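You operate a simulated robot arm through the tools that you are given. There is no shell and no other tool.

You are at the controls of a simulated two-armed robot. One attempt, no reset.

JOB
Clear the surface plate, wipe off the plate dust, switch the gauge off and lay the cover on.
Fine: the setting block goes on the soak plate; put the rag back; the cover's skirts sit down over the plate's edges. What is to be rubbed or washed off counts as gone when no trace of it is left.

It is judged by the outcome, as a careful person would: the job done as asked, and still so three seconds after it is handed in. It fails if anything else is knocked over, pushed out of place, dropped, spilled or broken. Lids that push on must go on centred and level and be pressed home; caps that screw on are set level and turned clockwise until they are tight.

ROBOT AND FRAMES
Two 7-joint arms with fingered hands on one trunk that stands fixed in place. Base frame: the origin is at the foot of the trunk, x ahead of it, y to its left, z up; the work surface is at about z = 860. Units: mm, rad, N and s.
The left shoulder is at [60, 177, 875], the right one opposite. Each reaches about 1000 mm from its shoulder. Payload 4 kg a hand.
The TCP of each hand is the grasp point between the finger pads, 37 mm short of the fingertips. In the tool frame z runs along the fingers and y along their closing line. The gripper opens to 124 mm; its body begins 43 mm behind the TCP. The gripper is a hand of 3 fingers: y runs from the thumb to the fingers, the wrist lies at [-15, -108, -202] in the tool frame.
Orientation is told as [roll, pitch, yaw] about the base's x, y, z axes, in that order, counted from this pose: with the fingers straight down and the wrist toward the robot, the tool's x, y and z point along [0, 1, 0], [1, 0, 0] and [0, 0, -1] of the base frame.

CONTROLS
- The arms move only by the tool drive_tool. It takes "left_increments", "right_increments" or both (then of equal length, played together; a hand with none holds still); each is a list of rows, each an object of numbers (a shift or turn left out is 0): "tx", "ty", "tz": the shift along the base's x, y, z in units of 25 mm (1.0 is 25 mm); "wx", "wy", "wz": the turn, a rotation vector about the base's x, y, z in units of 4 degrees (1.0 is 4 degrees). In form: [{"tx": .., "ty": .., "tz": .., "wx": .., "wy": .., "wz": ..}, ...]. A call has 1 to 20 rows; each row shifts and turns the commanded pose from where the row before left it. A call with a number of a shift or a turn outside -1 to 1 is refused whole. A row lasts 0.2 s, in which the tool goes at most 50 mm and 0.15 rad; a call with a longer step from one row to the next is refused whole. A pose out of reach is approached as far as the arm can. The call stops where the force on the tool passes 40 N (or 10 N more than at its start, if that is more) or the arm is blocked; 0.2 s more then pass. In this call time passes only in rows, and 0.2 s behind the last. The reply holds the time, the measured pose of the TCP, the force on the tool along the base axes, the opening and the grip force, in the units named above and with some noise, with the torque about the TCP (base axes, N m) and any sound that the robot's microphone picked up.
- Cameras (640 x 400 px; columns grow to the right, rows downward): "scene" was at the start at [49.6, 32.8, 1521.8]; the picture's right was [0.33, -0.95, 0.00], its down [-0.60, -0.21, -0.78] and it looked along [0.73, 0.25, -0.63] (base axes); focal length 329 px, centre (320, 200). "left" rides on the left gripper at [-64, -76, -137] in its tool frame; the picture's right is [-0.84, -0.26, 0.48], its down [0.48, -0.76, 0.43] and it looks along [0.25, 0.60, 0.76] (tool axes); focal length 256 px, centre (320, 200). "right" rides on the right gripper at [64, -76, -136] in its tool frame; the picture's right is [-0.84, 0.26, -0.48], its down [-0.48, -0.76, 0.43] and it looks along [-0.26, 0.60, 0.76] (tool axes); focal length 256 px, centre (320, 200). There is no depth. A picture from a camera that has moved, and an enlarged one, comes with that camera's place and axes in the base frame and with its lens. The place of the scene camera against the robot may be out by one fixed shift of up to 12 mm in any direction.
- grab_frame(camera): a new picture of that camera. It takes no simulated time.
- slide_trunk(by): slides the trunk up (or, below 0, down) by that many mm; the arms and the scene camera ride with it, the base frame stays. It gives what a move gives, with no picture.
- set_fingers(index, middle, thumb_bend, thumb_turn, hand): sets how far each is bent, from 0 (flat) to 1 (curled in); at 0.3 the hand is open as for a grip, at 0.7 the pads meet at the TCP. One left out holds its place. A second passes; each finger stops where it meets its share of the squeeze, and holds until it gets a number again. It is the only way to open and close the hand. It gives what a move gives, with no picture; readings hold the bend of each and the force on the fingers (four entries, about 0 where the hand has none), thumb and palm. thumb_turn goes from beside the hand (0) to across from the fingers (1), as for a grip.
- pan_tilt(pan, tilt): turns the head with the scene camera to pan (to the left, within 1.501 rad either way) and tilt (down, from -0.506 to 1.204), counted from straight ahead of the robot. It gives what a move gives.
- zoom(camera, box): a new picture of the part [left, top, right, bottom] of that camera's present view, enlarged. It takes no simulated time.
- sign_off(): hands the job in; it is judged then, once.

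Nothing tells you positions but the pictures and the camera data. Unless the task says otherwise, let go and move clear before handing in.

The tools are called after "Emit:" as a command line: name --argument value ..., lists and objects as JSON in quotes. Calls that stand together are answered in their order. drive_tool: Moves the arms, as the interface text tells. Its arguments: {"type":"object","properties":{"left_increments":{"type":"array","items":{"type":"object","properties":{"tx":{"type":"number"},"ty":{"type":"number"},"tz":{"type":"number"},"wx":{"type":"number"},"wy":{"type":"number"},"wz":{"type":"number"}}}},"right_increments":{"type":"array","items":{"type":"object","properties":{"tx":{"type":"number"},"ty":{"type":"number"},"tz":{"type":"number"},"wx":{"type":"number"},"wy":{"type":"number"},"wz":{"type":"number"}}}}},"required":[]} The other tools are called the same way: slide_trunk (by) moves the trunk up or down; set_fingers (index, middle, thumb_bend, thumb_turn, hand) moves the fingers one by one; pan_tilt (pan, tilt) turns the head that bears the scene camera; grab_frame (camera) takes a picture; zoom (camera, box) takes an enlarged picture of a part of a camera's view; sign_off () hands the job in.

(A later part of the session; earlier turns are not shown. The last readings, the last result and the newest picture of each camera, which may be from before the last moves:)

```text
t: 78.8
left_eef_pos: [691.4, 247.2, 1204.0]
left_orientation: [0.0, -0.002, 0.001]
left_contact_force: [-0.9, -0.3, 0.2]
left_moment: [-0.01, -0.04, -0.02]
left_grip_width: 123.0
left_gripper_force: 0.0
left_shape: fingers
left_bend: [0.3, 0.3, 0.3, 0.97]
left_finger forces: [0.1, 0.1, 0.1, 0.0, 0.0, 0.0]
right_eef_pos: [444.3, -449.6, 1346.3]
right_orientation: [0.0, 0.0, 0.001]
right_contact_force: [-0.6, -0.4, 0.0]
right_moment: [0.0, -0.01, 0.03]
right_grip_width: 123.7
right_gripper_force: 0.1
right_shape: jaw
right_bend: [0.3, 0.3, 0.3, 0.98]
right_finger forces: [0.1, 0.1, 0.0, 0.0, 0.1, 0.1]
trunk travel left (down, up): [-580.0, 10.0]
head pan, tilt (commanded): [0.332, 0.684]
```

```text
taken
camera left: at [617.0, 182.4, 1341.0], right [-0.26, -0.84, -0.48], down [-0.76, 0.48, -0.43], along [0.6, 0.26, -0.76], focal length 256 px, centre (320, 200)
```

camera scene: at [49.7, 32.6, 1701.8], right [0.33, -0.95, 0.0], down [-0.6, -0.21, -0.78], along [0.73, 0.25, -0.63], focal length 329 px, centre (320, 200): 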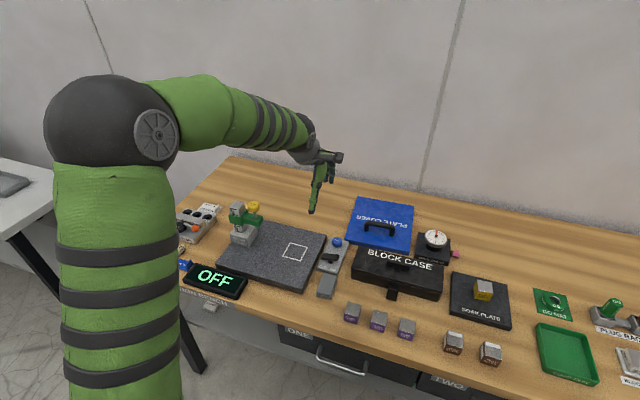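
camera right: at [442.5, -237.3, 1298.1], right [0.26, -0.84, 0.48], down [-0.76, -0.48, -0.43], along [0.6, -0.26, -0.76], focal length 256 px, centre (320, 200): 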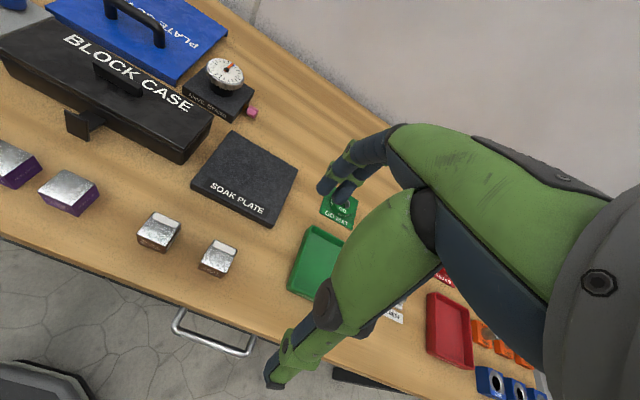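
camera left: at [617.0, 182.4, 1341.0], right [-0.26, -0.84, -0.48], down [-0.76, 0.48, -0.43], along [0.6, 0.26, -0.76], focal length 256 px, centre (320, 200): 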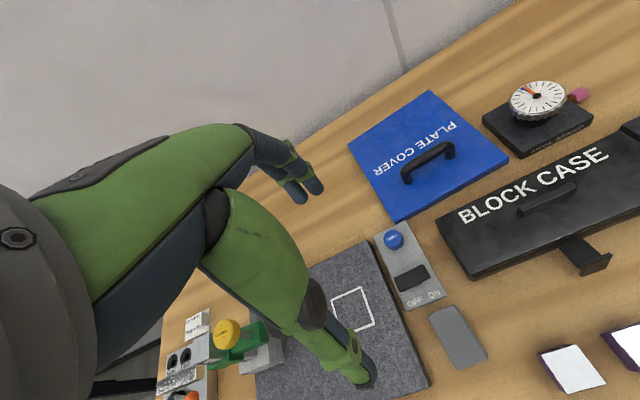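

Emit:
zoom --camera "left" --box '[340, 80, 520, 230]'

Emit:
zoom --camera "left" --box '[250, 230, 440, 400]'

Emit:
zoom --camera "scene" --box '[210, 190, 350, 295]'

Emit:
zoom --camera "scene" --box '[335, 190, 425, 255]'

```text
2.67 times, centred on (430, 155) of left
camera zoom: at [617.0, 182.4, 1341.0], right [-0.26, -0.84, -0.48], down [-0.76, 0.48, -0.43], along [0.6, 0.26, -0.76], focal length 683 px, centre (27, 320)
```

zoom: 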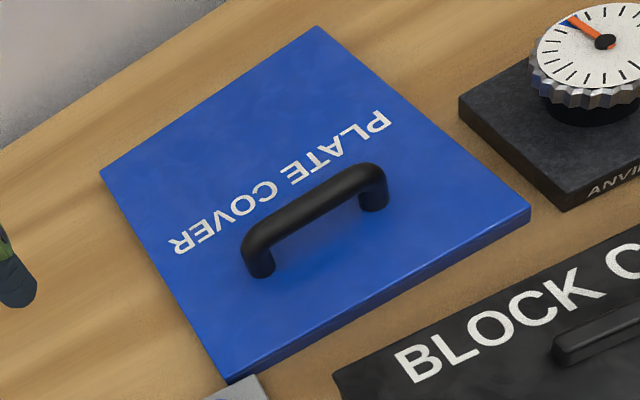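

```text
2.35 times, centred on (345, 315) of left
camera zoom: at [617.0, 182.4, 1341.0], right [-0.26, -0.84, -0.48], down [-0.76, 0.48, -0.43], along [0.6, 0.26, -0.76], focal length 602 px, centre (261, -71)
```

zoom: 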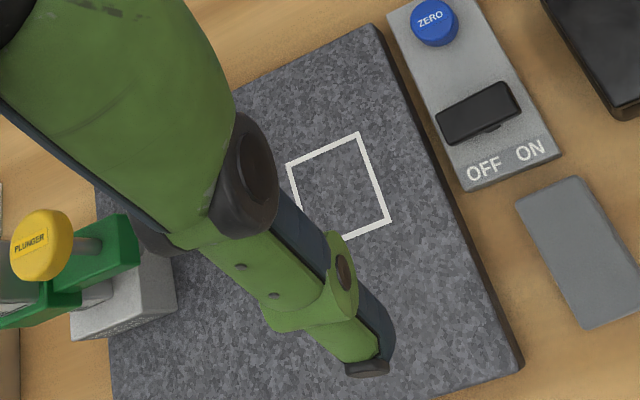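

```text
3.81 times, centred on (280, 242) of scene
camera zoom: at [49.7, 32.6, 1701.8], right [0.33, -0.95, 0.0], down [-0.6, -0.21, -0.78], along [0.73, 0.25, -0.63], focal length 1255 px, centre (472, 38)
```

zoom: 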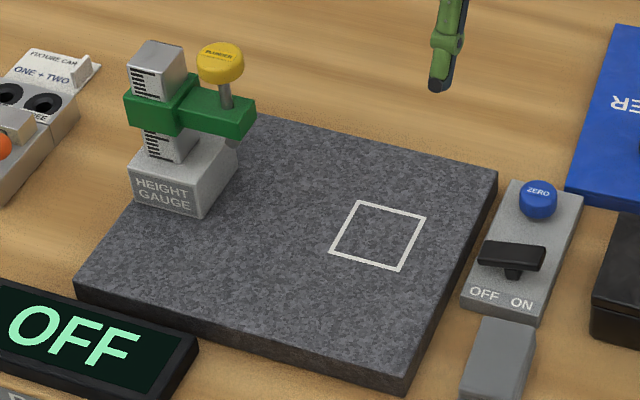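

```text
6.15 times, centred on (380, 222) of scene
camera zoom: at [49.7, 32.6, 1701.8], right [0.33, -0.95, 0.0], down [-0.6, -0.21, -0.78], along [0.73, 0.25, -0.63], focal length 2027 px, centre (-49, 62)
```

zoom: 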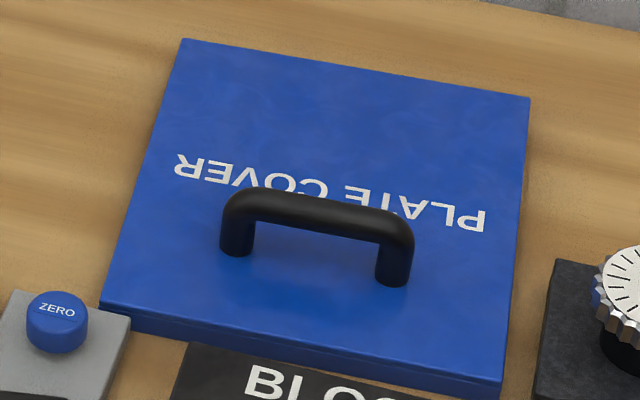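

The cover measures roughly 246 × 219 mm (yaw ≈ +3.3°), the plate about 233 mm deep; the gauge's green arm overhangs the plate, so I must know how low its probe hangs. Zooming in on the gauge from both cameras.

Emit:
zoom --camera "scene" --box '[220, 195, 290, 250]'

Emit:
zoom --camera "left" --box '[180, 300, 330, 400]'

Emit:
zoom --camera "scene" --box '[280, 220, 350, 290]'

```text
7.27 times, centred on (255, 222) of scene
camera zoom: at [49.7, 32.6, 1701.8], right [0.33, -0.95, 0.0], down [-0.6, -0.21, -0.78], along [0.73, 0.25, -0.63], focal length 2396 px, centre (793, 36)
```

zoom: 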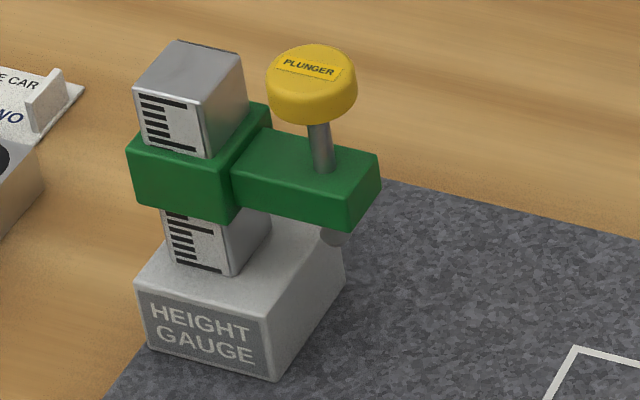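

```text
4.00 times, centred on (255, 350) of left
camera zoom: at [617.0, 182.4, 1341.0], right [-0.26, -0.84, -0.48], down [-0.76, 0.48, -0.43], along [0.6, 0.26, -0.76], focal length 1024 px, centre (580, -400)
```

zoom: 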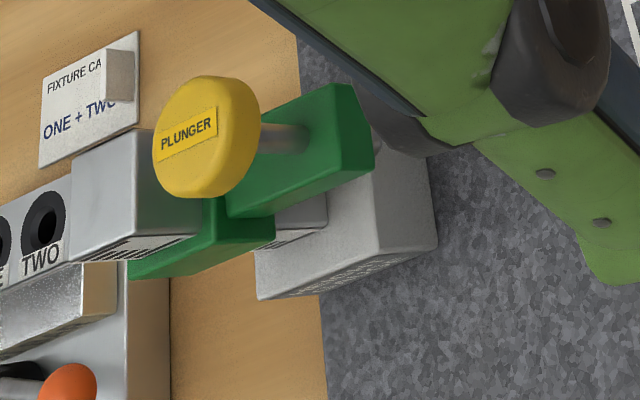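

```text
5.71 times, centred on (315, 255) of scene
camera zoom: at [49.7, 32.6, 1701.8], right [0.33, -0.95, 0.0], down [-0.6, -0.21, -0.78], along [0.73, 0.25, -0.63], focal length 1882 px, centre (349, -114)
```

zoom: 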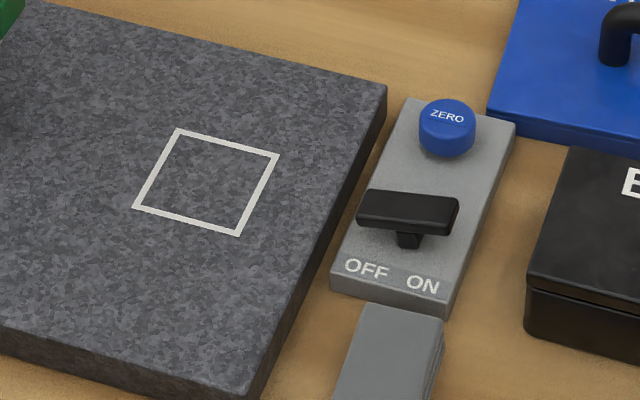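

The gauge arm's underside is at z≈980 (y≥458) and its probe tip hangs at about z≈949, y≈476. I now need a sure look at the cover's left edge, so I move the left camera further left.

Emit:
drive_tool --left_increments '[{"tx": 0.4, "ty": 1, "tz": -0.3}, {"tx": 0.4, "ty": 1, "tz": -0.3}, {"tx": 0.4, "ty": 1, "tz": -0.3}, {"tx": 0.4, "ty": 1, "tz": -0.3}, {"tx": 0.4, "ty": 1, "tz": -0.3}, {"tx": 0.4, "ty": 1, "tz": -0.3}]'

Emit:
grab_frame --camera "left"

Emit:
zoom --camera "left" --box '[380, 60, 580, 220]'

```text
t: 80.2
left_eef_pos: [751.8, 397.6, 1161.1]
left_orientation: [0.001, 0.001, 0.002]
left_contact_force: [-0.2, 0.2, 0.7]
left_moment: [0.0, 0.02, 0.02]
left_grip_width: 123.2
left_gripper_force: 0.0
left_shape: fingers
left_bend: [0.3, 0.3, 0.3, 0.98]
left_finger forces: [0.1, 0.0, 0.0, 0.0, 0.0, 0.0]
right_eef_pos: [445.7, -450.6, 1347.1]
right_orientation: [-0.001, -0.001, 0.0]
right_contact_force: [-0.3, 0.6, -0.4]
right_moment: [-0.01, 0.01, 0.01]
right_grip_width: 123.7
right_gripper_force: 0.0
right_shape: jaw
right_bend: [0.3, 0.3, 0.3, 0.98]
right_finger forces: [0.0, 0.0, 0.1, 0.1, 0.1, 0.1]
trunk travel left (down, up): [-580.0, 10.0]
head pan, tilt (commanded): [0.332, 0.684]
```

```text
taken
camera left: at [677.0, 333.5, 1298.5], right [-0.26, -0.84, -0.48], down [-0.76, 0.48, -0.44], along [0.6, 0.26, -0.76], focal length 256 px, centre (320, 200)
```

left: 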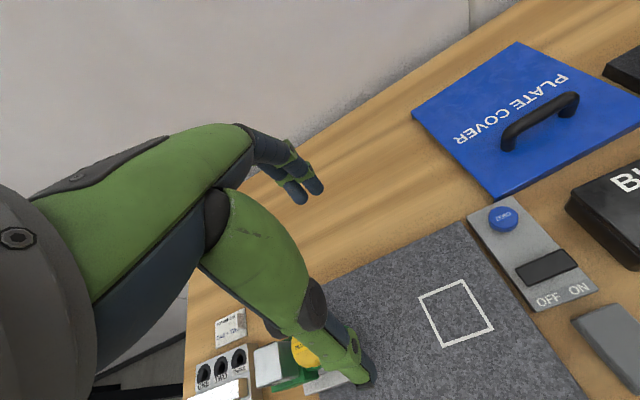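

```text
2.50 times, centred on (480, 140) of left
camera zoom: at [677.0, 333.5, 1298.5], right [-0.26, -0.84, -0.48], down [-0.76, 0.48, -0.44], along [0.6, 0.26, -0.76], focal length 640 px, centre (-80, 350)
```

zoom: 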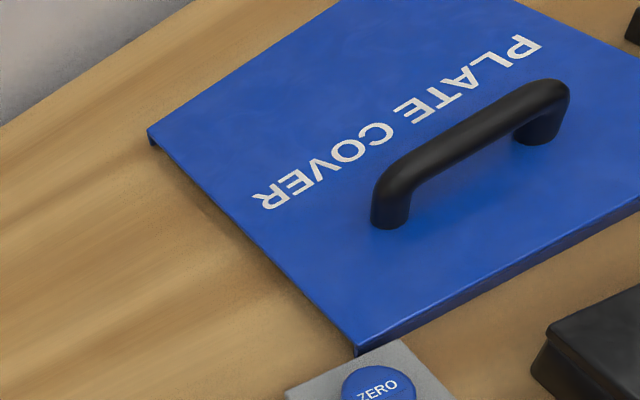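

The left edge is open (only the ends of the front and back skirts show). I check the right edge with the right camera too.

Emit:
drive_tool --right_increments '[{"tx": 1, "ty": 1, "tz": -0.75}, {"tx": 1, "ty": 1, "tz": -0.75}, {"tx": 1, "ty": 1, "tz": -0.75}, {"tx": 1, "ty": 1, "tz": -0.75}, {"tx": 1, "ty": 1, "tz": -0.75}, {"tx": 1, "ty": 1, "tz": -0.75}, {"tx": 1, "ty": 1, "tz": -0.75}, {"tx": 1, "ty": 1, "tz": -0.75}, {"tx": 1, "ty": 1, "tz": -0.75}, {"tx": 1, "ty": 1, "tz": -0.75}]'

Emit:
grab_frame --camera "right"

Emit:
zoom --camera "right" --box '[60, 20, 260, 180]'

```text
t: 82.4
left_eef_pos: [752.0, 397.2, 1160.1]
left_orientation: [0.002, 0.001, 0.002]
left_contact_force: [-0.1, 0.6, 0.3]
left_moment: [-0.06, -0.02, -0.02]
left_grip_width: 123.1
left_gripper_force: 0.1
left_shape: fingers
left_bend: [0.3, 0.3, 0.3, 0.98]
left_finger forces: [0.1, 0.0, 0.0, 0.0, 0.0, 0.1]
right_eef_pos: [696.7, -201.1, 1159.3]
right_orientation: [-0.002, -0.001, -0.002]
right_contact_force: [0.2, 0.6, 0.2]
right_moment: [0.02, 0.0, -0.01]
right_grip_width: 123.9
right_gripper_force: 0.0
right_shape: jaw
right_bend: [0.3, 0.3, 0.3, 0.98]
right_finger forces: [0.0, 0.0, 0.1, 0.0, 0.1, 0.0]
trunk travel left (down, up): [-580.0, 10.0]
head pan, tilt (commanded): [0.332, 0.684]
```

```text
taken
camera right: at [620.2, -137.9, 1294.9], right [0.26, -0.84, 0.48], down [-0.76, -0.48, -0.43], along [0.6, -0.26, -0.76], focal length 256 px, centre (320, 200)
```

right: 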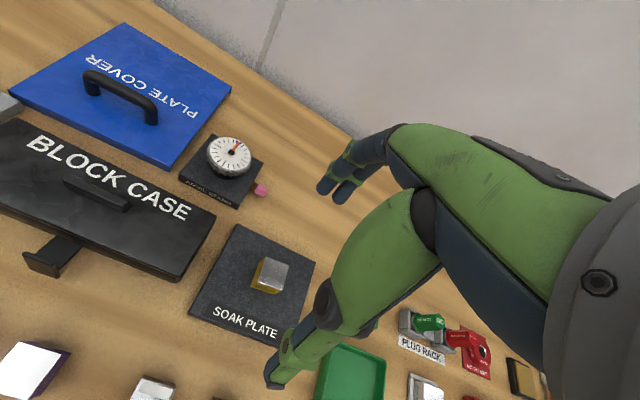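

```text
2.50 times, centred on (160, 100) of right
camera zoom: at [620.2, -137.9, 1294.9], right [0.26, -0.84, 0.48], down [-0.76, -0.48, -0.43], along [0.6, -0.26, -0.76], focal length 640 px, centre (720, 450)
```

zoom: 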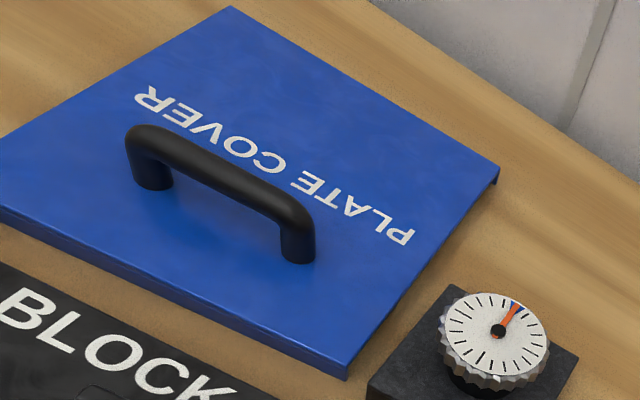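

The cover has skirts only at the front and back edges; both sides are open, so it just has to straddle the plate front-to-back, right of the gauge. Its handle sits about 55 mm forward of its centre. I park the right arm and bring the left hand over the handle.

Emit:
drive_tool --left_increments '[{"tx": 0.51, "ty": -0.977, "tz": -0.33, "wz": 0.07}, {"tx": 0.51, "ty": -0.977, "tz": -0.33, "wz": 0.07}, {"tx": 0.51, "ty": -0.977, "tz": -0.33, "wz": 0.07}, {"tx": 0.51, "ty": -0.977, "tz": -0.33, "wz": 0.07}, {"tx": 0.51, "ty": -0.977, "tz": -0.33, "wz": 0.07}, {"tx": 0.51, "ty": -0.977, "tz": -0.33, "wz": 0.07}, {"tx": 0.51, "ty": -0.977, "tz": -0.33, "wz": 0.07}, {"tx": 0.51, "ty": -0.977, "tz": -0.33, "wz": 0.07}, {"tx": 0.51, "ty": -0.977, "tz": -0.33, "wz": 0.07}, {"tx": 0.51, "ty": -0.977, "tz": -0.33, "wz": 0.07}, {"tx": 0.51, "ty": -0.977, "tz": -0.33, "wz": 0.07}, {"tx": 0.51, "ty": -0.977, "tz": -0.33, "wz": 0.06}]' --right_increments '[{"tx": -1, "ty": -1, "tz": 0.5}, {"tx": -1, "ty": -1, "tz": 0.5}, {"tx": -1, "ty": -1, "tz": 0.5}, {"tx": -1, "ty": -1, "tz": 0.5}, {"tx": -1, "ty": -1, "tz": 0.5}, {"tx": -1, "ty": -1, "tz": 0.5}, {"tx": -1, "ty": -1, "tz": 0.5}, {"tx": -1, "ty": -1, "tz": 0.5}, {"tx": -1, "ty": -0.5}, {"tx": -1, "ty": -0.5}, {}, {}]'

Emit:
grab_frame --camera "left"

Emit:
grab_frame --camera "scene"

```text
t: 85.0
left_eef_pos: [907.0, 102.1, 1059.8]
left_orientation: [0.0, -0.001, 0.059]
left_contact_force: [1.2, 0.1, -0.1]
left_moment: [0.0, -0.01, -0.01]
left_grip_width: 123.1
left_gripper_force: 0.1
left_shape: fingers
left_bend: [0.3, 0.3, 0.3, 0.98]
left_finger forces: [0.1, 0.1, 0.0, 0.0, 0.0, 0.0]
right_eef_pos: [446.6, -425.6, 1260.8]
right_orientation: [0.001, -0.002, 0.0]
right_contact_force: [0.5, -0.5, 1.3]
right_moment: [0.02, -0.02, 0.0]
right_grip_width: 123.8
right_gripper_force: 0.0
right_shape: jaw
right_bend: [0.3, 0.3, 0.3, 0.98]
right_finger forces: [0.0, 0.0, 0.1, 0.1, 0.0, 0.1]
trunk travel left (down, up): [-580.0, 10.0]
head pan, tilt (commanded): [0.332, 0.684]
```

```text
taken
camera left: at [837.1, 33.3, 1197.5], right [-0.21, -0.85, -0.48], down [-0.79, 0.44, -0.43], along [0.58, 0.29, -0.76], focal length 256 px, centre (320, 200)
```

left: 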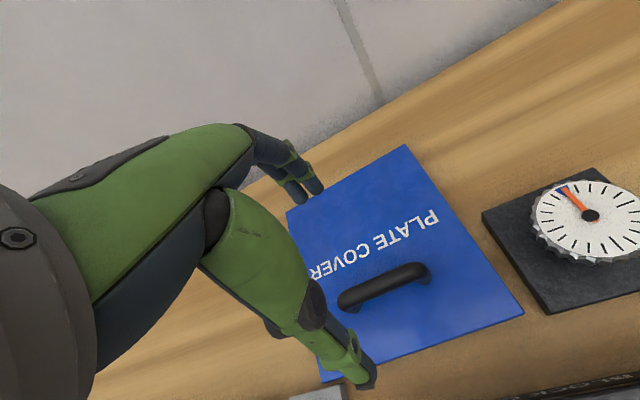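

```text
taken
camera scene: at [50.1, 31.8, 1701.9], right [0.33, -0.95, 0.0], down [-0.6, -0.21, -0.78], along [0.73, 0.25, -0.63], focal length 329 px, centre (320, 200)
```

scene: 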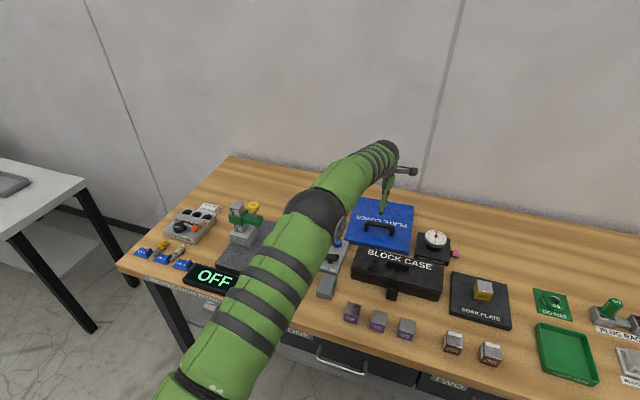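

Emit:
zoom --camera "left" --box '[320, 230, 450, 330]'

Emit:
zoom --camera "scene" --box '[345, 160, 435, 260]'

```text
4.00 times, centred on (385, 280) of left
camera zoom: at [837.1, 33.3, 1197.5], right [-0.21, -0.85, -0.48], down [-0.79, 0.44, -0.43], along [0.58, 0.29, -0.76], focal length 1024 px, centre (60, -120)
```

zoom: 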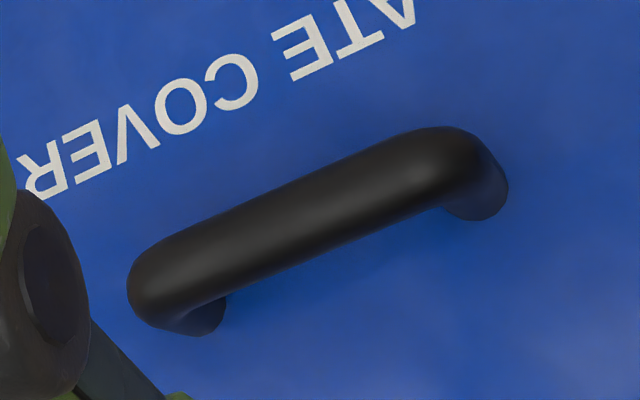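

```text
4.00 times, centred on (390, 210) of scene
camera zoom: at [50.1, 31.8, 1701.9], right [0.33, -0.95, 0.0], down [-0.6, -0.21, -0.78], along [0.73, 0.25, -0.63], focal length 1318 px, centre (40, 160)
```

zoom: 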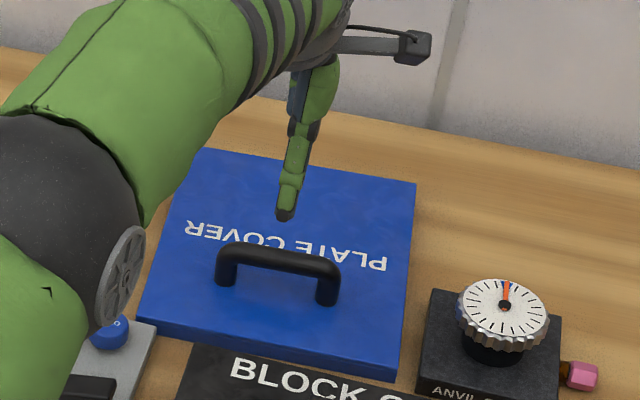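

The bar's mid is at about (909, 97), yaw ≈ 3°, matching the hand. I pre-close the fingers a bit and lower over the handle.

Emit:
set_fingers --hand "left" --index 0.45 --middle 0.45 --thumb_bend 0.45

Emit:
drive_tool --left_increments '[{"ty": -0.1, "tz": -1}, {"tz": -1}, {"tz": -1}, {"tz": -1}, {"tz": -0.5}]'

Emit:
grab_frame --camera "left"

Emit:
zoom --camera "scene" --box '[345, 180, 435, 260]'

```text
t: 86.0
left_eef_pos: [906.8, 102.2, 1060.6]
left_orientation: [-0.002, 0.0, 0.058]
left_contact_force: [0.7, 0.3, -0.9]
left_moment: [-0.01, 0.0, 0.01]
left_grip_width: 77.9
left_gripper_force: 0.0
left_shape: fingers
left_bend: [0.45, 0.45, 0.45, 0.98]
left_finger forces: [0.1, 0.0, 0.0, 0.0, 0.1, 0.0]
right_eef_pos: [445.4, -425.1, 1261.3]
right_orientation: [0.0, -0.001, -0.001]
right_contact_force: [0.5, 0.4, -0.9]
right_moment: [-0.01, 0.03, 0.03]
right_grip_width: 123.8
right_gripper_force: 0.0
right_shape: jaw
right_bend: [0.3, 0.3, 0.3, 0.98]
right_finger forces: [0.0, 0.0, 0.0, 0.1, 0.1, 0.1]
trunk travel left (down, up): [-580.0, 10.0]
head pan, tilt (commanded): [0.332, 0.684]
```

```text
t: 87.2
left_eef_pos: [906.1, 99.7, 947.9]
left_orientation: [-0.001, 0.0, 0.059]
left_contact_force: [-0.5, -0.4, 0.0]
left_moment: [-0.05, 0.02, 0.01]
left_grip_width: 77.9
left_gripper_force: 0.0
left_shape: fingers
left_bend: [0.45, 0.45, 0.45, 0.98]
left_finger forces: [0.0, 0.0, 0.0, 0.0, 0.1, 0.1]
right_eef_pos: [446.4, -425.1, 1260.5]
right_orientation: [-0.001, 0.0, -0.001]
right_contact_force: [-0.9, -0.9, 0.4]
right_moment: [-0.01, -0.01, 0.01]
right_grip_width: 123.7
right_gripper_force: 0.1
right_shape: jaw
right_bend: [0.3, 0.3, 0.3, 0.98]
right_finger forces: [0.0, 0.0, 0.0, 0.0, 0.0, 0.1]
trunk travel left (down, up): [-580.0, 10.0]
head pan, tilt (commanded): [0.332, 0.684]
```

```text
taken
camera left: at [836.0, 31.9, 1085.4], right [-0.21, -0.85, -0.48], down [-0.79, 0.44, -0.43], along [0.58, 0.29, -0.76], focal length 256 px, centre (320, 200)
```

left: 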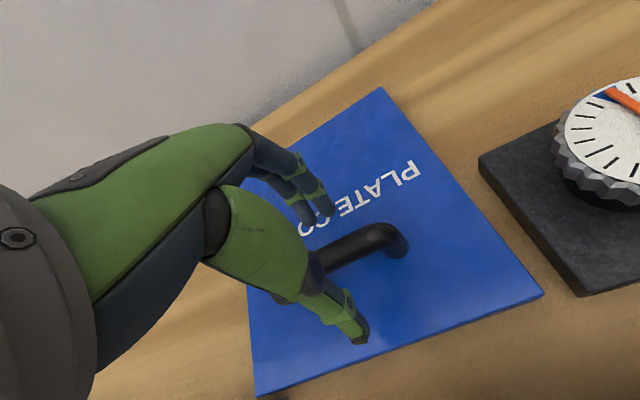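

```text
5.00 times, centred on (390, 220) of scene
camera zoom: at [49.7, 32.6, 1701.9], right [0.33, -0.95, 0.0], down [-0.6, -0.21, -0.78], along [0.73, 0.25, -0.63], focal length 1647 px, centre (-30, 100)
```

zoom: 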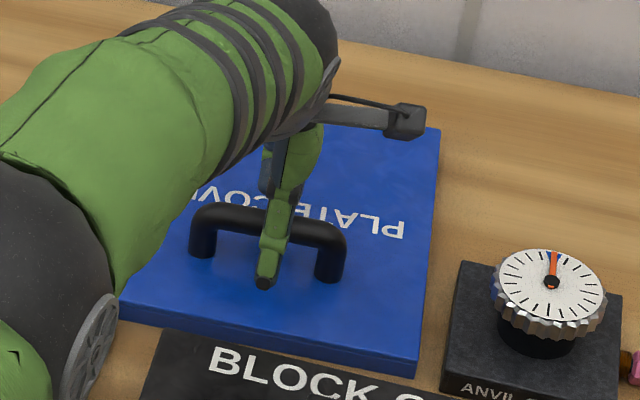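

Emit:
drive_tool --left_increments '[{"tz": -0.3}, {"tz": -0.1}, {"tz": -0.1}]'

Emit:
zoom --camera "left" --box '[240, 160, 440, 360]'

```text
t: 88.0
left_eef_pos: [905.2, 100.8, 936.3]
left_orientation: [-0.002, 0.001, 0.061]
left_contact_force: [-0.1, -0.2, 0.0]
left_moment: [0.03, 0.01, 0.0]
left_grip_width: 77.9
left_gripper_force: 0.0
left_shape: fingers
left_bend: [0.45, 0.45, 0.45, 0.98]
left_finger forces: [0.0, 0.0, 0.1, 0.0, 0.1, 0.0]
right_eef_pos: [446.8, -424.4, 1261.4]
right_orientation: [0.0, -0.002, -0.001]
right_contact_force: [-0.1, -0.4, -0.6]
right_moment: [0.02, 0.02, 0.03]
right_grip_width: 123.7
right_gripper_force: 0.0
right_shape: jaw
right_bend: [0.3, 0.3, 0.3, 0.98]
right_finger forces: [0.0, 0.1, 0.0, 0.0, 0.0, 0.1]
trunk travel left (down, up): [-580.0, 10.0]
head pan, tilt (commanded): [0.332, 0.684]
```

```text
2.00 times, centred on (340, 260) of left
camera zoom: at [834.6, 32.0, 1072.9], right [-0.21, -0.85, -0.48], down [-0.79, 0.44, -0.43], along [0.58, 0.29, -0.76], focal length 512 px, centre (280, 80)
```

zoom: 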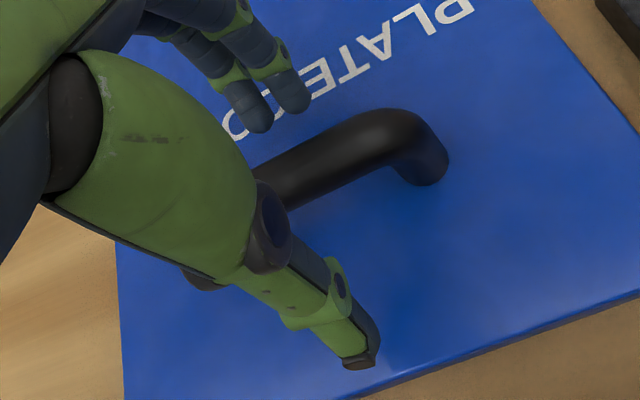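

Emit:
drive_tool --left_increments '[{"tz": -0.1}, {"tz": -0.1}]'

```text
t: 88.6
left_eef_pos: [905.0, 99.0, 930.0]
left_orientation: [-0.001, 0.0, 0.059]
left_contact_force: [0.8, -1.2, -0.6]
left_moment: [0.02, 0.02, -0.03]
left_grip_width: 78.1
left_gripper_force: 0.0
left_shape: fingers
left_bend: [0.45, 0.45, 0.45, 0.98]
left_finger forces: [0.0, 0.1, 0.1, 0.0, 0.1, 0.0]
right_eef_pos: [445.9, -425.9, 1261.4]
right_orientation: [-0.001, -0.002, 0.001]
right_contact_force: [-0.4, -0.5, -0.3]
right_moment: [-0.03, 0.04, -0.01]
right_grip_width: 123.8
right_gripper_force: 0.1
right_shape: jaw
right_bend: [0.3, 0.3, 0.3, 0.98]
right_finger forces: [0.0, 0.0, 0.1, 0.1, 0.1, 0.0]
trunk travel left (down, up): [-580.0, 10.0]
head pan, tilt (commanded): [0.332, 0.684]
```

Emit:
drive_tool --left_increments '[{"tz": -0.1, "tx": 0.1}, {"tz": -0.06}]'

Emit:
zoom --camera "left" --box '[240, 160, 440, 360]'

```text
t: 89.2
left_eef_pos: [906.9, 101.8, 926.3]
left_orientation: [0.0, 0.0, 0.059]
left_contact_force: [0.7, -0.5, -0.2]
left_moment: [0.03, -0.03, 0.03]
left_grip_width: 77.8
left_gripper_force: 0.1
left_shape: fingers
left_bend: [0.45, 0.45, 0.45, 0.98]
left_finger forces: [0.0, 0.0, 0.0, 0.0, 0.0, 0.0]
right_eef_pos: [446.5, -425.4, 1261.3]
right_orientation: [0.0, -0.001, -0.002]
right_contact_force: [-0.4, 0.1, -1.0]
right_moment: [-0.02, -0.02, 0.0]
right_grip_width: 123.7
right_gripper_force: 0.2
right_shape: jaw
right_bend: [0.3, 0.3, 0.3, 0.98]
right_finger forces: [0.1, 0.0, 0.0, 0.0, 0.1, 0.0]
trunk travel left (down, up): [-580.0, 10.0]
head pan, tilt (commanded): [0.332, 0.684]
```

```text
2.00 times, centred on (340, 260) of left
camera zoom: at [837.2, 32.6, 1064.0], right [-0.21, -0.85, -0.48], down [-0.79, 0.44, -0.43], along [0.58, 0.29, -0.76], focal length 512 px, centre (280, 80)
```

zoom: 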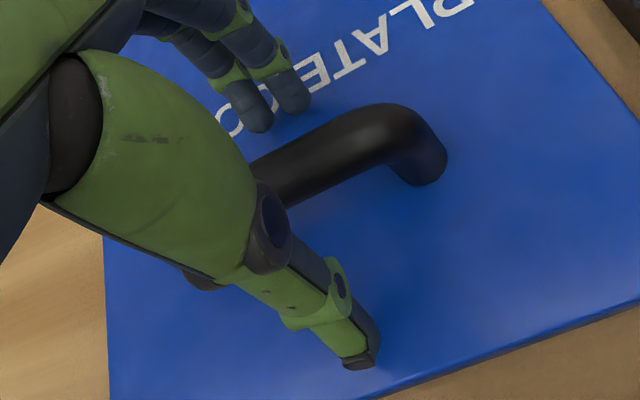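

Emit:
set_fingers --hand "left" --index 0.58 --middle 0.58 --thumb_bend 0.58

Emit:
zoom --camera "left" --box '[240, 160, 440, 360]'

```text
t: 90.2
left_eef_pos: [907.2, 100.9, 926.7]
left_orientation: [-0.001, 0.001, 0.06]
left_contact_force: [0.1, -0.7, -0.1]
left_moment: [0.03, 0.01, -0.01]
left_grip_width: 41.1
left_gripper_force: 0.1
left_shape: fingers
left_bend: [0.57, 0.57, 0.57, 0.98]
left_finger forces: [0.1, 0.1, 0.1, 0.1, 0.0, 0.0]
right_eef_pos: [446.4, -424.6, 1260.2]
right_orientation: [0.001, 0.0, 0.0]
right_contact_force: [-0.8, -0.7, 0.2]
right_moment: [0.03, 0.02, -0.01]
right_grip_width: 123.7
right_gripper_force: 0.0
right_shape: jaw
right_bend: [0.3, 0.3, 0.3, 0.98]
right_finger forces: [0.1, 0.0, 0.0, 0.0, 0.0, 0.0]
trunk travel left (down, up): [-580.0, 10.0]
head pan, tilt (commanded): [0.332, 0.684]
```

```text
2.00 times, centred on (340, 260) of left
camera zoom: at [837.2, 32.6, 1063.9], right [-0.21, -0.85, -0.48], down [-0.79, 0.44, -0.43], along [0.58, 0.29, -0.76], focal length 512 px, centre (280, 80)
```

zoom: 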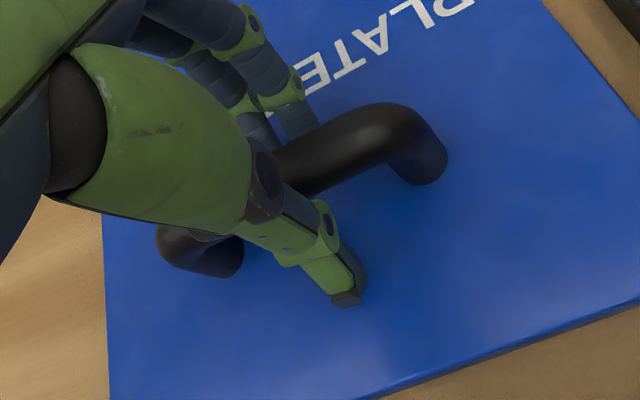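

Emit:
set_fingers --hand "left" --index 0.8 --middle 0.8 --thumb_bend 0.8

Emit:
zoom --camera "left" --box '[240, 160, 440, 360]'

Emit:
zoom --camera "scene" --box '[345, 180, 435, 260]'

```text
t: 91.2
left_eef_pos: [908.8, 100.6, 925.6]
left_orientation: [-0.001, 0.001, 0.061]
left_contact_force: [0.5, -0.3, -4.9]
left_moment: [-0.15, 0.18, -0.1]
left_grip_width: 3.2
left_gripper_force: 34.7
left_shape: fingers
left_bend: [0.75, 0.76, 0.68, 0.96]
left_finger forces: [19.0, 15.6, 0.0, 0.0, 34.5, 0.0]
right_eef_pos: [446.6, -425.0, 1260.0]
right_orientation: [0.0, -0.001, -0.002]
right_contact_force: [-0.7, -0.2, 0.9]
right_moment: [0.04, 0.02, 0.0]
right_grip_width: 124.0
right_gripper_force: 0.2
right_shape: jaw
right_bend: [0.3, 0.3, 0.3, 0.98]
right_finger forces: [0.0, 0.0, 0.1, 0.0, 0.0, 0.1]
trunk travel left (down, up): [-580.0, 10.0]
head pan, tilt (commanded): [0.332, 0.684]
```

```text
2.00 times, centred on (340, 260) of left
camera zoom: at [837.5, 32.7, 1063.3], right [-0.21, -0.85, -0.48], down [-0.79, 0.44, -0.43], along [0.58, 0.29, -0.76], focal length 512 px, centre (280, 80)
```

zoom: 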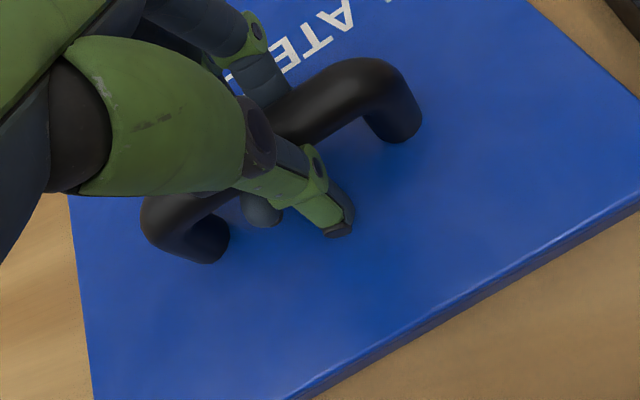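

```text
5.00 times, centred on (390, 220) of scene
camera zoom: at [50.3, 32.6, 1701.8], right [0.33, -0.95, 0.0], down [-0.6, -0.21, -0.78], along [0.73, 0.25, -0.63], focal length 1647 px, centre (-30, 100)
```

zoom: 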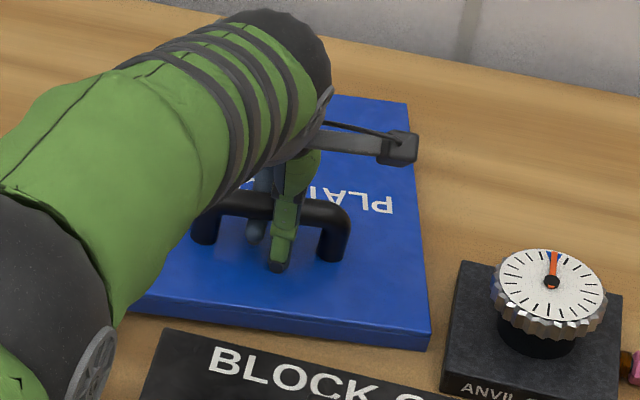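

The fingers have wrapped around the bar in a hook grip and the cover turned a few degrees. I lift a little to see how it hangs.

Emit:
drive_tool --left_increments '[{"tz": 0.3}, {"tz": 0.4}, {"tz": 0.5}, {"tz": 0.8}]'

Emit:
grab_frame --camera "left"

Emit:
grab_frame --camera "scene"

Emit:
zoom --camera "scene" --box '[335, 170, 445, 260]'

```text
t: 92.2
left_eef_pos: [906.8, 100.6, 975.4]
left_orientation: [0.0, 0.004, 0.06]
left_contact_force: [-0.3, 0.8, -4.4]
left_moment: [-0.11, 0.28, -0.02]
left_grip_width: 3.2
left_gripper_force: 39.0
left_shape: fingers
left_bend: [0.75, 0.76, 0.68, 0.95]
left_finger forces: [21.2, 16.6, 0.1, 0.0, 39.6, 0.0]
right_eef_pos: [445.9, -425.2, 1259.7]
right_orientation: [0.002, 0.001, -0.002]
right_contact_force: [-0.3, -0.2, 0.8]
right_moment: [0.0, 0.02, 0.01]
right_grip_width: 123.7
right_gripper_force: 0.0
right_shape: jaw
right_bend: [0.3, 0.3, 0.3, 0.98]
right_finger forces: [0.1, 0.0, 0.0, 0.0, 0.0, 0.1]
trunk travel left (down, up): [-580.0, 10.0]
head pan, tilt (commanded): [0.332, 0.684]
```

```text
taken
camera left: at [836.9, 32.0, 1114.1], right [-0.21, -0.85, -0.48], down [-0.79, 0.44, -0.43], along [0.58, 0.29, -0.76], focal length 256 px, centre (320, 200)
```

left: 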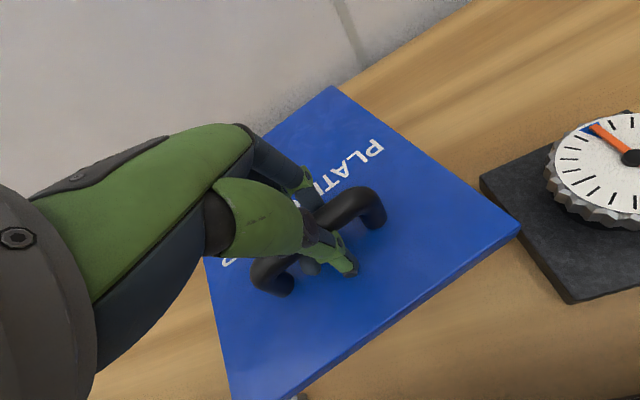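

```text
taken
camera scene: at [49.8, 32.6, 1701.8], right [0.33, -0.95, 0.0], down [-0.6, -0.21, -0.78], along [0.73, 0.25, -0.63], focal length 329 px, centre (320, 200)
```

scene: 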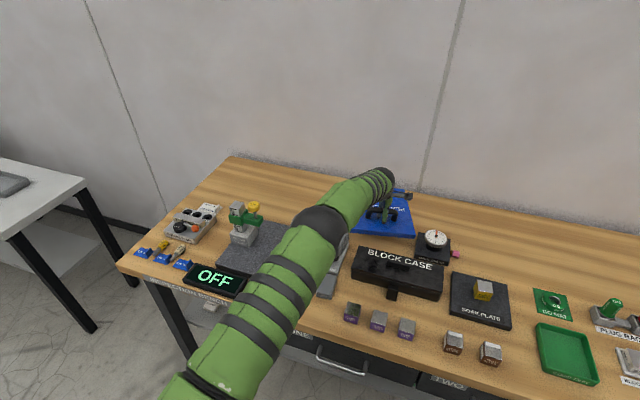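

```text
4.44 times, centred on (390, 215) of scene
camera zoom: at [49.8, 32.6, 1701.8], right [0.33, -0.95, 0.0], down [-0.6, -0.21, -0.78], along [0.73, 0.25, -0.63], focal length 1464 px, centre (9, 133)
```

zoom: 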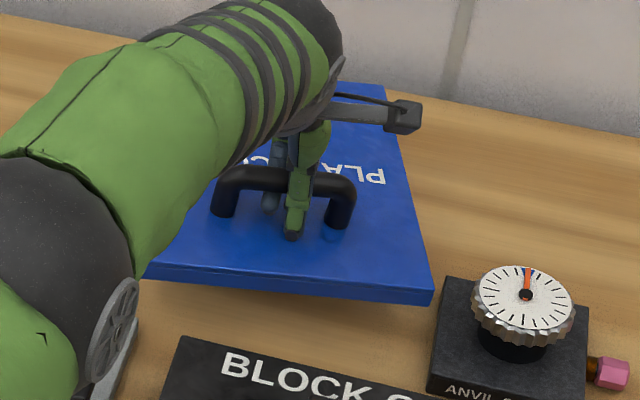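

The cover hangs almost level (about 0.45 kg), yawed about 16° now. I raise it more, turn it back square and carry it toward the plate, keeping right of the gauge arm.

Emit:
drive_tool --left_increments '[{"tz": 0.8}, {"tz": 0.8}, {"tz": 0.8}, {"ty": 0.6, "wz": -0.4}, {"ty": 0.6, "wz": -0.4}, {"ty": 0.6, "wz": -0.4}, {"ty": 0.6, "wz": -0.4}, {"ty": 0.6, "wz": -0.4}, {"ty": 0.6, "wz": -0.4}, {"ty": 0.6, "wz": -0.4}, {"ty": 0.6, "wz": -0.4}, {"ty": 0.6, "wz": -0.4}, {"ty": 0.6, "wz": -0.4}]'

Emit:
grab_frame --camera "scene"

Emit:
grab_frame --camera "left"

```text
t: 95.0
left_eef_pos: [909.4, 250.1, 1034.7]
left_orientation: [0.001, 0.002, -0.221]
left_contact_force: [-0.1, -0.2, -3.8]
left_moment: [0.01, 0.32, 0.04]
left_grip_width: 3.3
left_gripper_force: 40.3
left_shape: fingers
left_bend: [0.75, 0.77, 0.68, 0.95]
left_finger forces: [21.2, 17.3, 0.0, 0.0, 42.2, 0.0]
right_eef_pos: [447.6, -424.7, 1260.6]
right_orientation: [0.001, 0.001, -0.001]
right_contact_force: [0.6, -0.1, 0.0]
right_moment: [-0.05, 0.03, -0.02]
right_grip_width: 123.7
right_gripper_force: 0.0
right_shape: jaw
right_bend: [0.3, 0.3, 0.3, 0.98]
right_finger forces: [0.0, 0.0, 0.0, 0.1, 0.1, 0.1]
trunk travel left (down, up): [-580.0, 10.0]
head pan, tilt (commanded): [0.332, 0.684]
```

```text
taken
camera scene: at [50.2, 33.3, 1701.8], right [0.33, -0.95, 0.0], down [-0.6, -0.21, -0.78], along [0.73, 0.25, -0.63], focal length 329 px, centre (320, 200)
```

scene: 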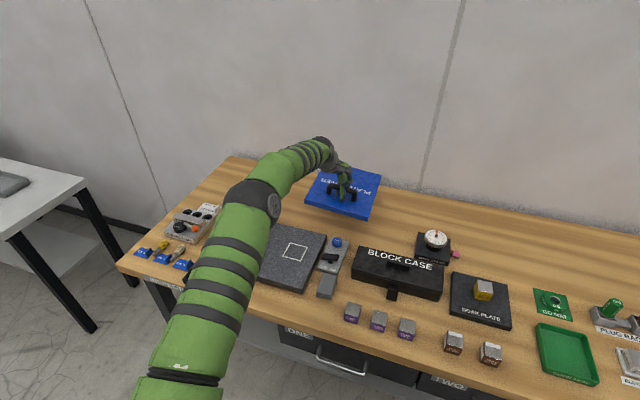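

```text
taken
camera left: at [821.9, 205.0, 1172.4], right [-0.43, -0.76, -0.48], down [-0.64, 0.64, -0.43], along [0.64, 0.12, -0.76], focal length 256 px, centre (320, 200)
```

left: 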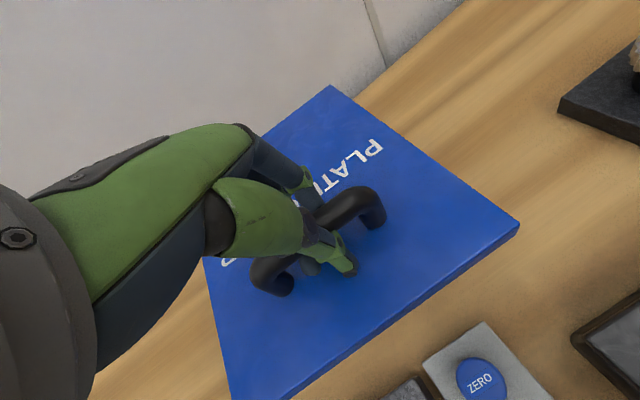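

Emit:
zoom --camera "scene" --box '[290, 150, 400, 230]'

Emit:
zoom --camera "left" --box '[200, 70, 540, 290]'

```text
5.00 times, centred on (345, 190) of scene
camera zoom: at [50.2, 33.3, 1701.8], right [0.33, -0.95, 0.0], down [-0.6, -0.21, -0.78], along [0.73, 0.25, -0.63], focal length 1647 px, centre (195, 250)
```

zoom: 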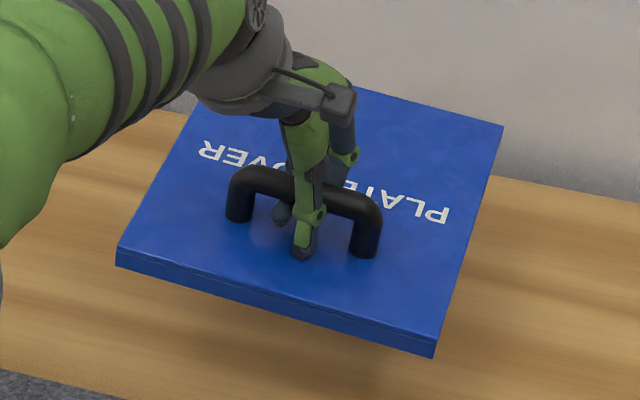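

```text
1.82 times, centred on (370, 180) of left
camera zoom: at [821.9, 205.0, 1172.4], right [-0.43, -0.76, -0.48], down [-0.64, 0.64, -0.43], along [0.64, 0.12, -0.76], focal length 465 px, centre (229, 236)
```

zoom: 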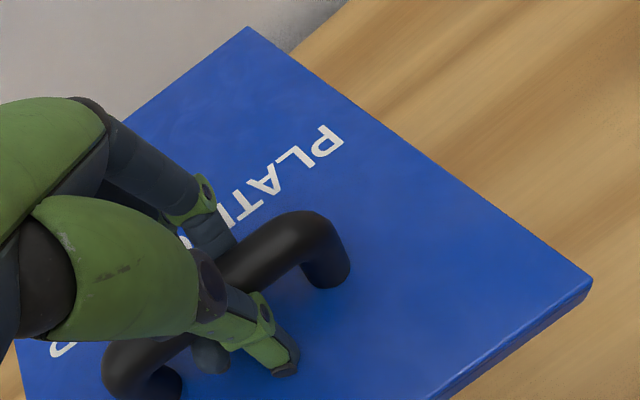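

The cover is square in yaw now but its right side hangs about 6° low. I level it with a small roll and carry it toward the plate.

Emit:
drive_tool --left_increments '[{"wx": -0.4, "tx": -0.5, "ty": 0.3}, {"wx": -0.4, "tx": -0.8, "ty": 0.3}, {"wx": -0.4, "tx": -1, "ty": 0.3}, {"wx": -0.4, "tx": -1, "ty": 0.3}, {"tx": -1, "ty": 0.3}, {"tx": -1, "ty": 0.3}, {"tx": -1, "ty": 0.3}, {"tx": -1, "ty": 0.3}]'

Emit:
grab_frame --camera "scene"

Emit:
zoom --camera "scene" --box '[220, 160, 380, 270]'

Emit:
grab_frame --camera "left"

```text
t: 96.8
left_eef_pos: [722.5, 313.3, 1037.0]
left_orientation: [-0.109, -0.025, -0.22]
left_contact_force: [-0.8, -0.5, -5.0]
left_moment: [0.02, 0.3, -0.02]
left_grip_width: 2.9
left_gripper_force: 42.7
left_shape: fingers
left_bend: [0.76, 0.77, 0.73, 0.95]
left_finger forces: [21.6, 17.4, 0.0, 0.0, 45.7, 0.0]
right_eef_pos: [446.2, -424.7, 1260.9]
right_orientation: [0.001, 0.001, 0.0]
right_contact_force: [-0.1, 0.4, 0.3]
right_moment: [-0.03, 0.01, 0.01]
right_grip_width: 123.7
right_gripper_force: 0.0
right_shape: jaw
right_bend: [0.3, 0.3, 0.3, 0.98]
right_finger forces: [0.1, 0.0, 0.0, 0.0, 0.0, 0.1]
trunk travel left (down, up): [-580.0, 10.0]
head pan, tilt (commanded): [0.332, 0.684]
```

```text
taken
camera scene: at [49.3, 33.1, 1701.8], right [0.33, -0.95, 0.0], down [-0.6, -0.21, -0.78], along [0.73, 0.25, -0.63], focal length 329 px, centre (320, 200)
```

scene: 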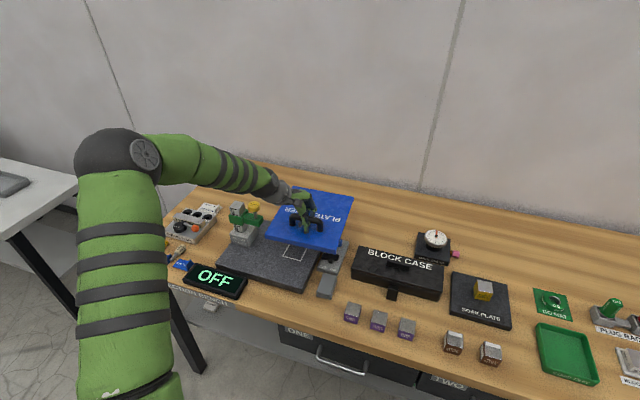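

```text
3.64 times, centred on (300, 215) of scene
camera zoom: at [49.3, 33.1, 1701.8], right [0.33, -0.95, 0.0], down [-0.6, -0.21, -0.78], along [0.73, 0.25, -0.63], focal length 1198 px, centre (393, 146)
```

zoom: 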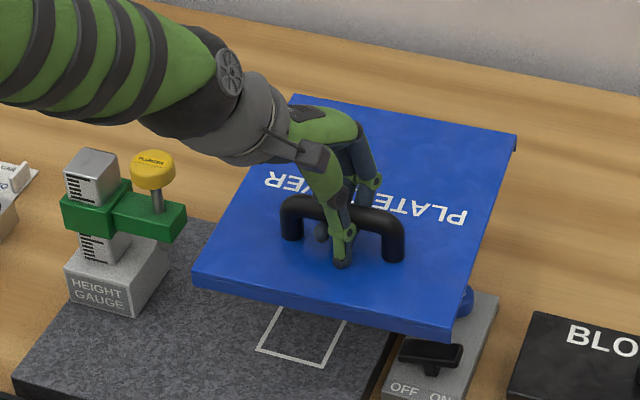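

```text
taken
camera left: at [635.4, 282.8, 1179.4], right [-0.43, -0.81, -0.39], down [-0.64, 0.59, -0.5], along [0.64, 0.03, -0.77], focal length 256 px, centre (320, 200)
```

left: 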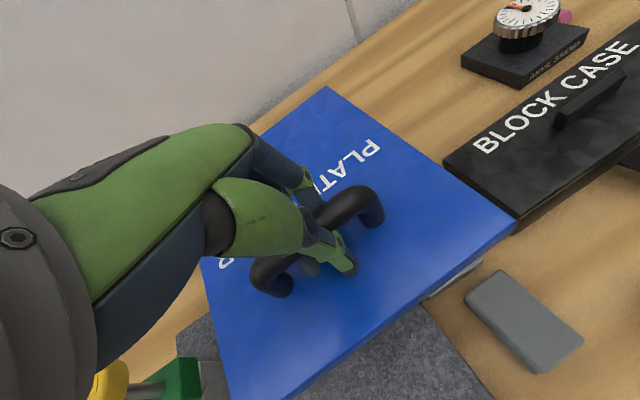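

The cover is nearly level now with yaw ≈ +4°. I turn it square and move it to a staging spot just right of the gauge arm.

Emit:
drive_tool --left_increments '[{"tx": -0.68, "ty": 0.2, "wz": -0.24}, {"tx": -0.68, "ty": 0.2, "wz": -0.24}, {"tx": -0.68, "ty": 0.2, "wz": -0.24}, {"tx": -0.68, "ty": 0.2, "wz": -0.24}, {"tx": -0.68, "ty": 0.2}]'

Emit:
grab_frame --camera "scene"

Emit:
zoom --camera "scene" --box '[200, 180, 360, 290]'

Emit:
grab_frame --camera "left"

```text
t: 98.0
left_eef_pos: [637.1, 336.7, 1035.0]
left_orientation: [-0.112, -0.024, -0.285]
left_contact_force: [0.5, -0.2, -4.6]
left_moment: [0.02, 0.33, -0.03]
left_grip_width: 2.8
left_gripper_force: 42.5
left_shape: fingers
left_bend: [0.76, 0.77, 0.73, 0.95]
left_finger forces: [21.7, 17.2, 0.0, 0.0, 46.2, 0.0]
right_eef_pos: [445.7, -425.0, 1260.6]
right_orientation: [0.0, 0.0, -0.001]
right_contact_force: [0.4, 0.7, -0.6]
right_moment: [-0.01, 0.0, 0.03]
right_grip_width: 123.8
right_gripper_force: 0.1
right_shape: jaw
right_bend: [0.3, 0.3, 0.3, 0.98]
right_finger forces: [0.0, 0.1, 0.0, 0.0, 0.1, 0.0]
trunk travel left (down, up): [-580.0, 10.0]
head pan, tilt (commanded): [0.332, 0.684]
```

```text
taken
camera scene: at [49.4, 33.1, 1701.8], right [0.33, -0.95, 0.0], down [-0.6, -0.21, -0.78], along [0.73, 0.25, -0.63], focal length 329 px, centre (320, 200)
```

scene: 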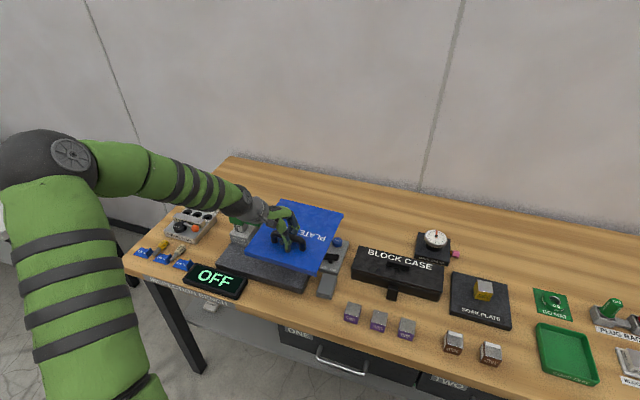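

```text
3.64 times, centred on (280, 235) of scene
camera zoom: at [49.4, 33.1, 1701.8], right [0.33, -0.95, 0.0], down [-0.6, -0.21, -0.78], along [0.73, 0.25, -0.63], focal length 1198 px, centre (466, 73)
```

zoom: 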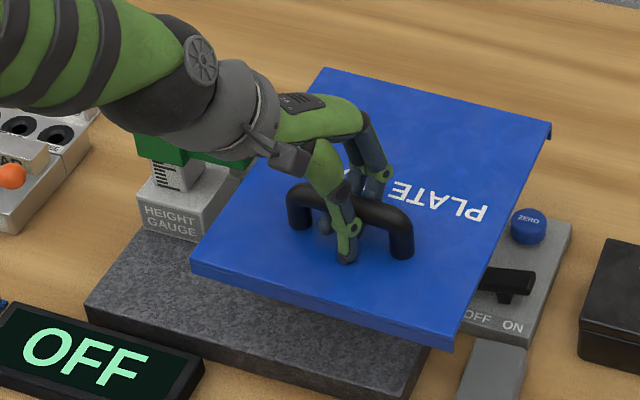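

```text
taken
camera left: at [548.7, 312.6, 1177.1], right [-0.49, -0.78, -0.39], down [-0.6, 0.63, -0.5], along [0.64, -0.01, -0.77], focal length 256 px, centre (320, 200)
```

left: 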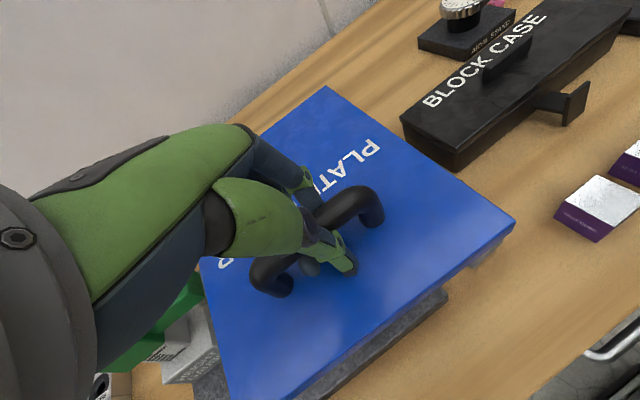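

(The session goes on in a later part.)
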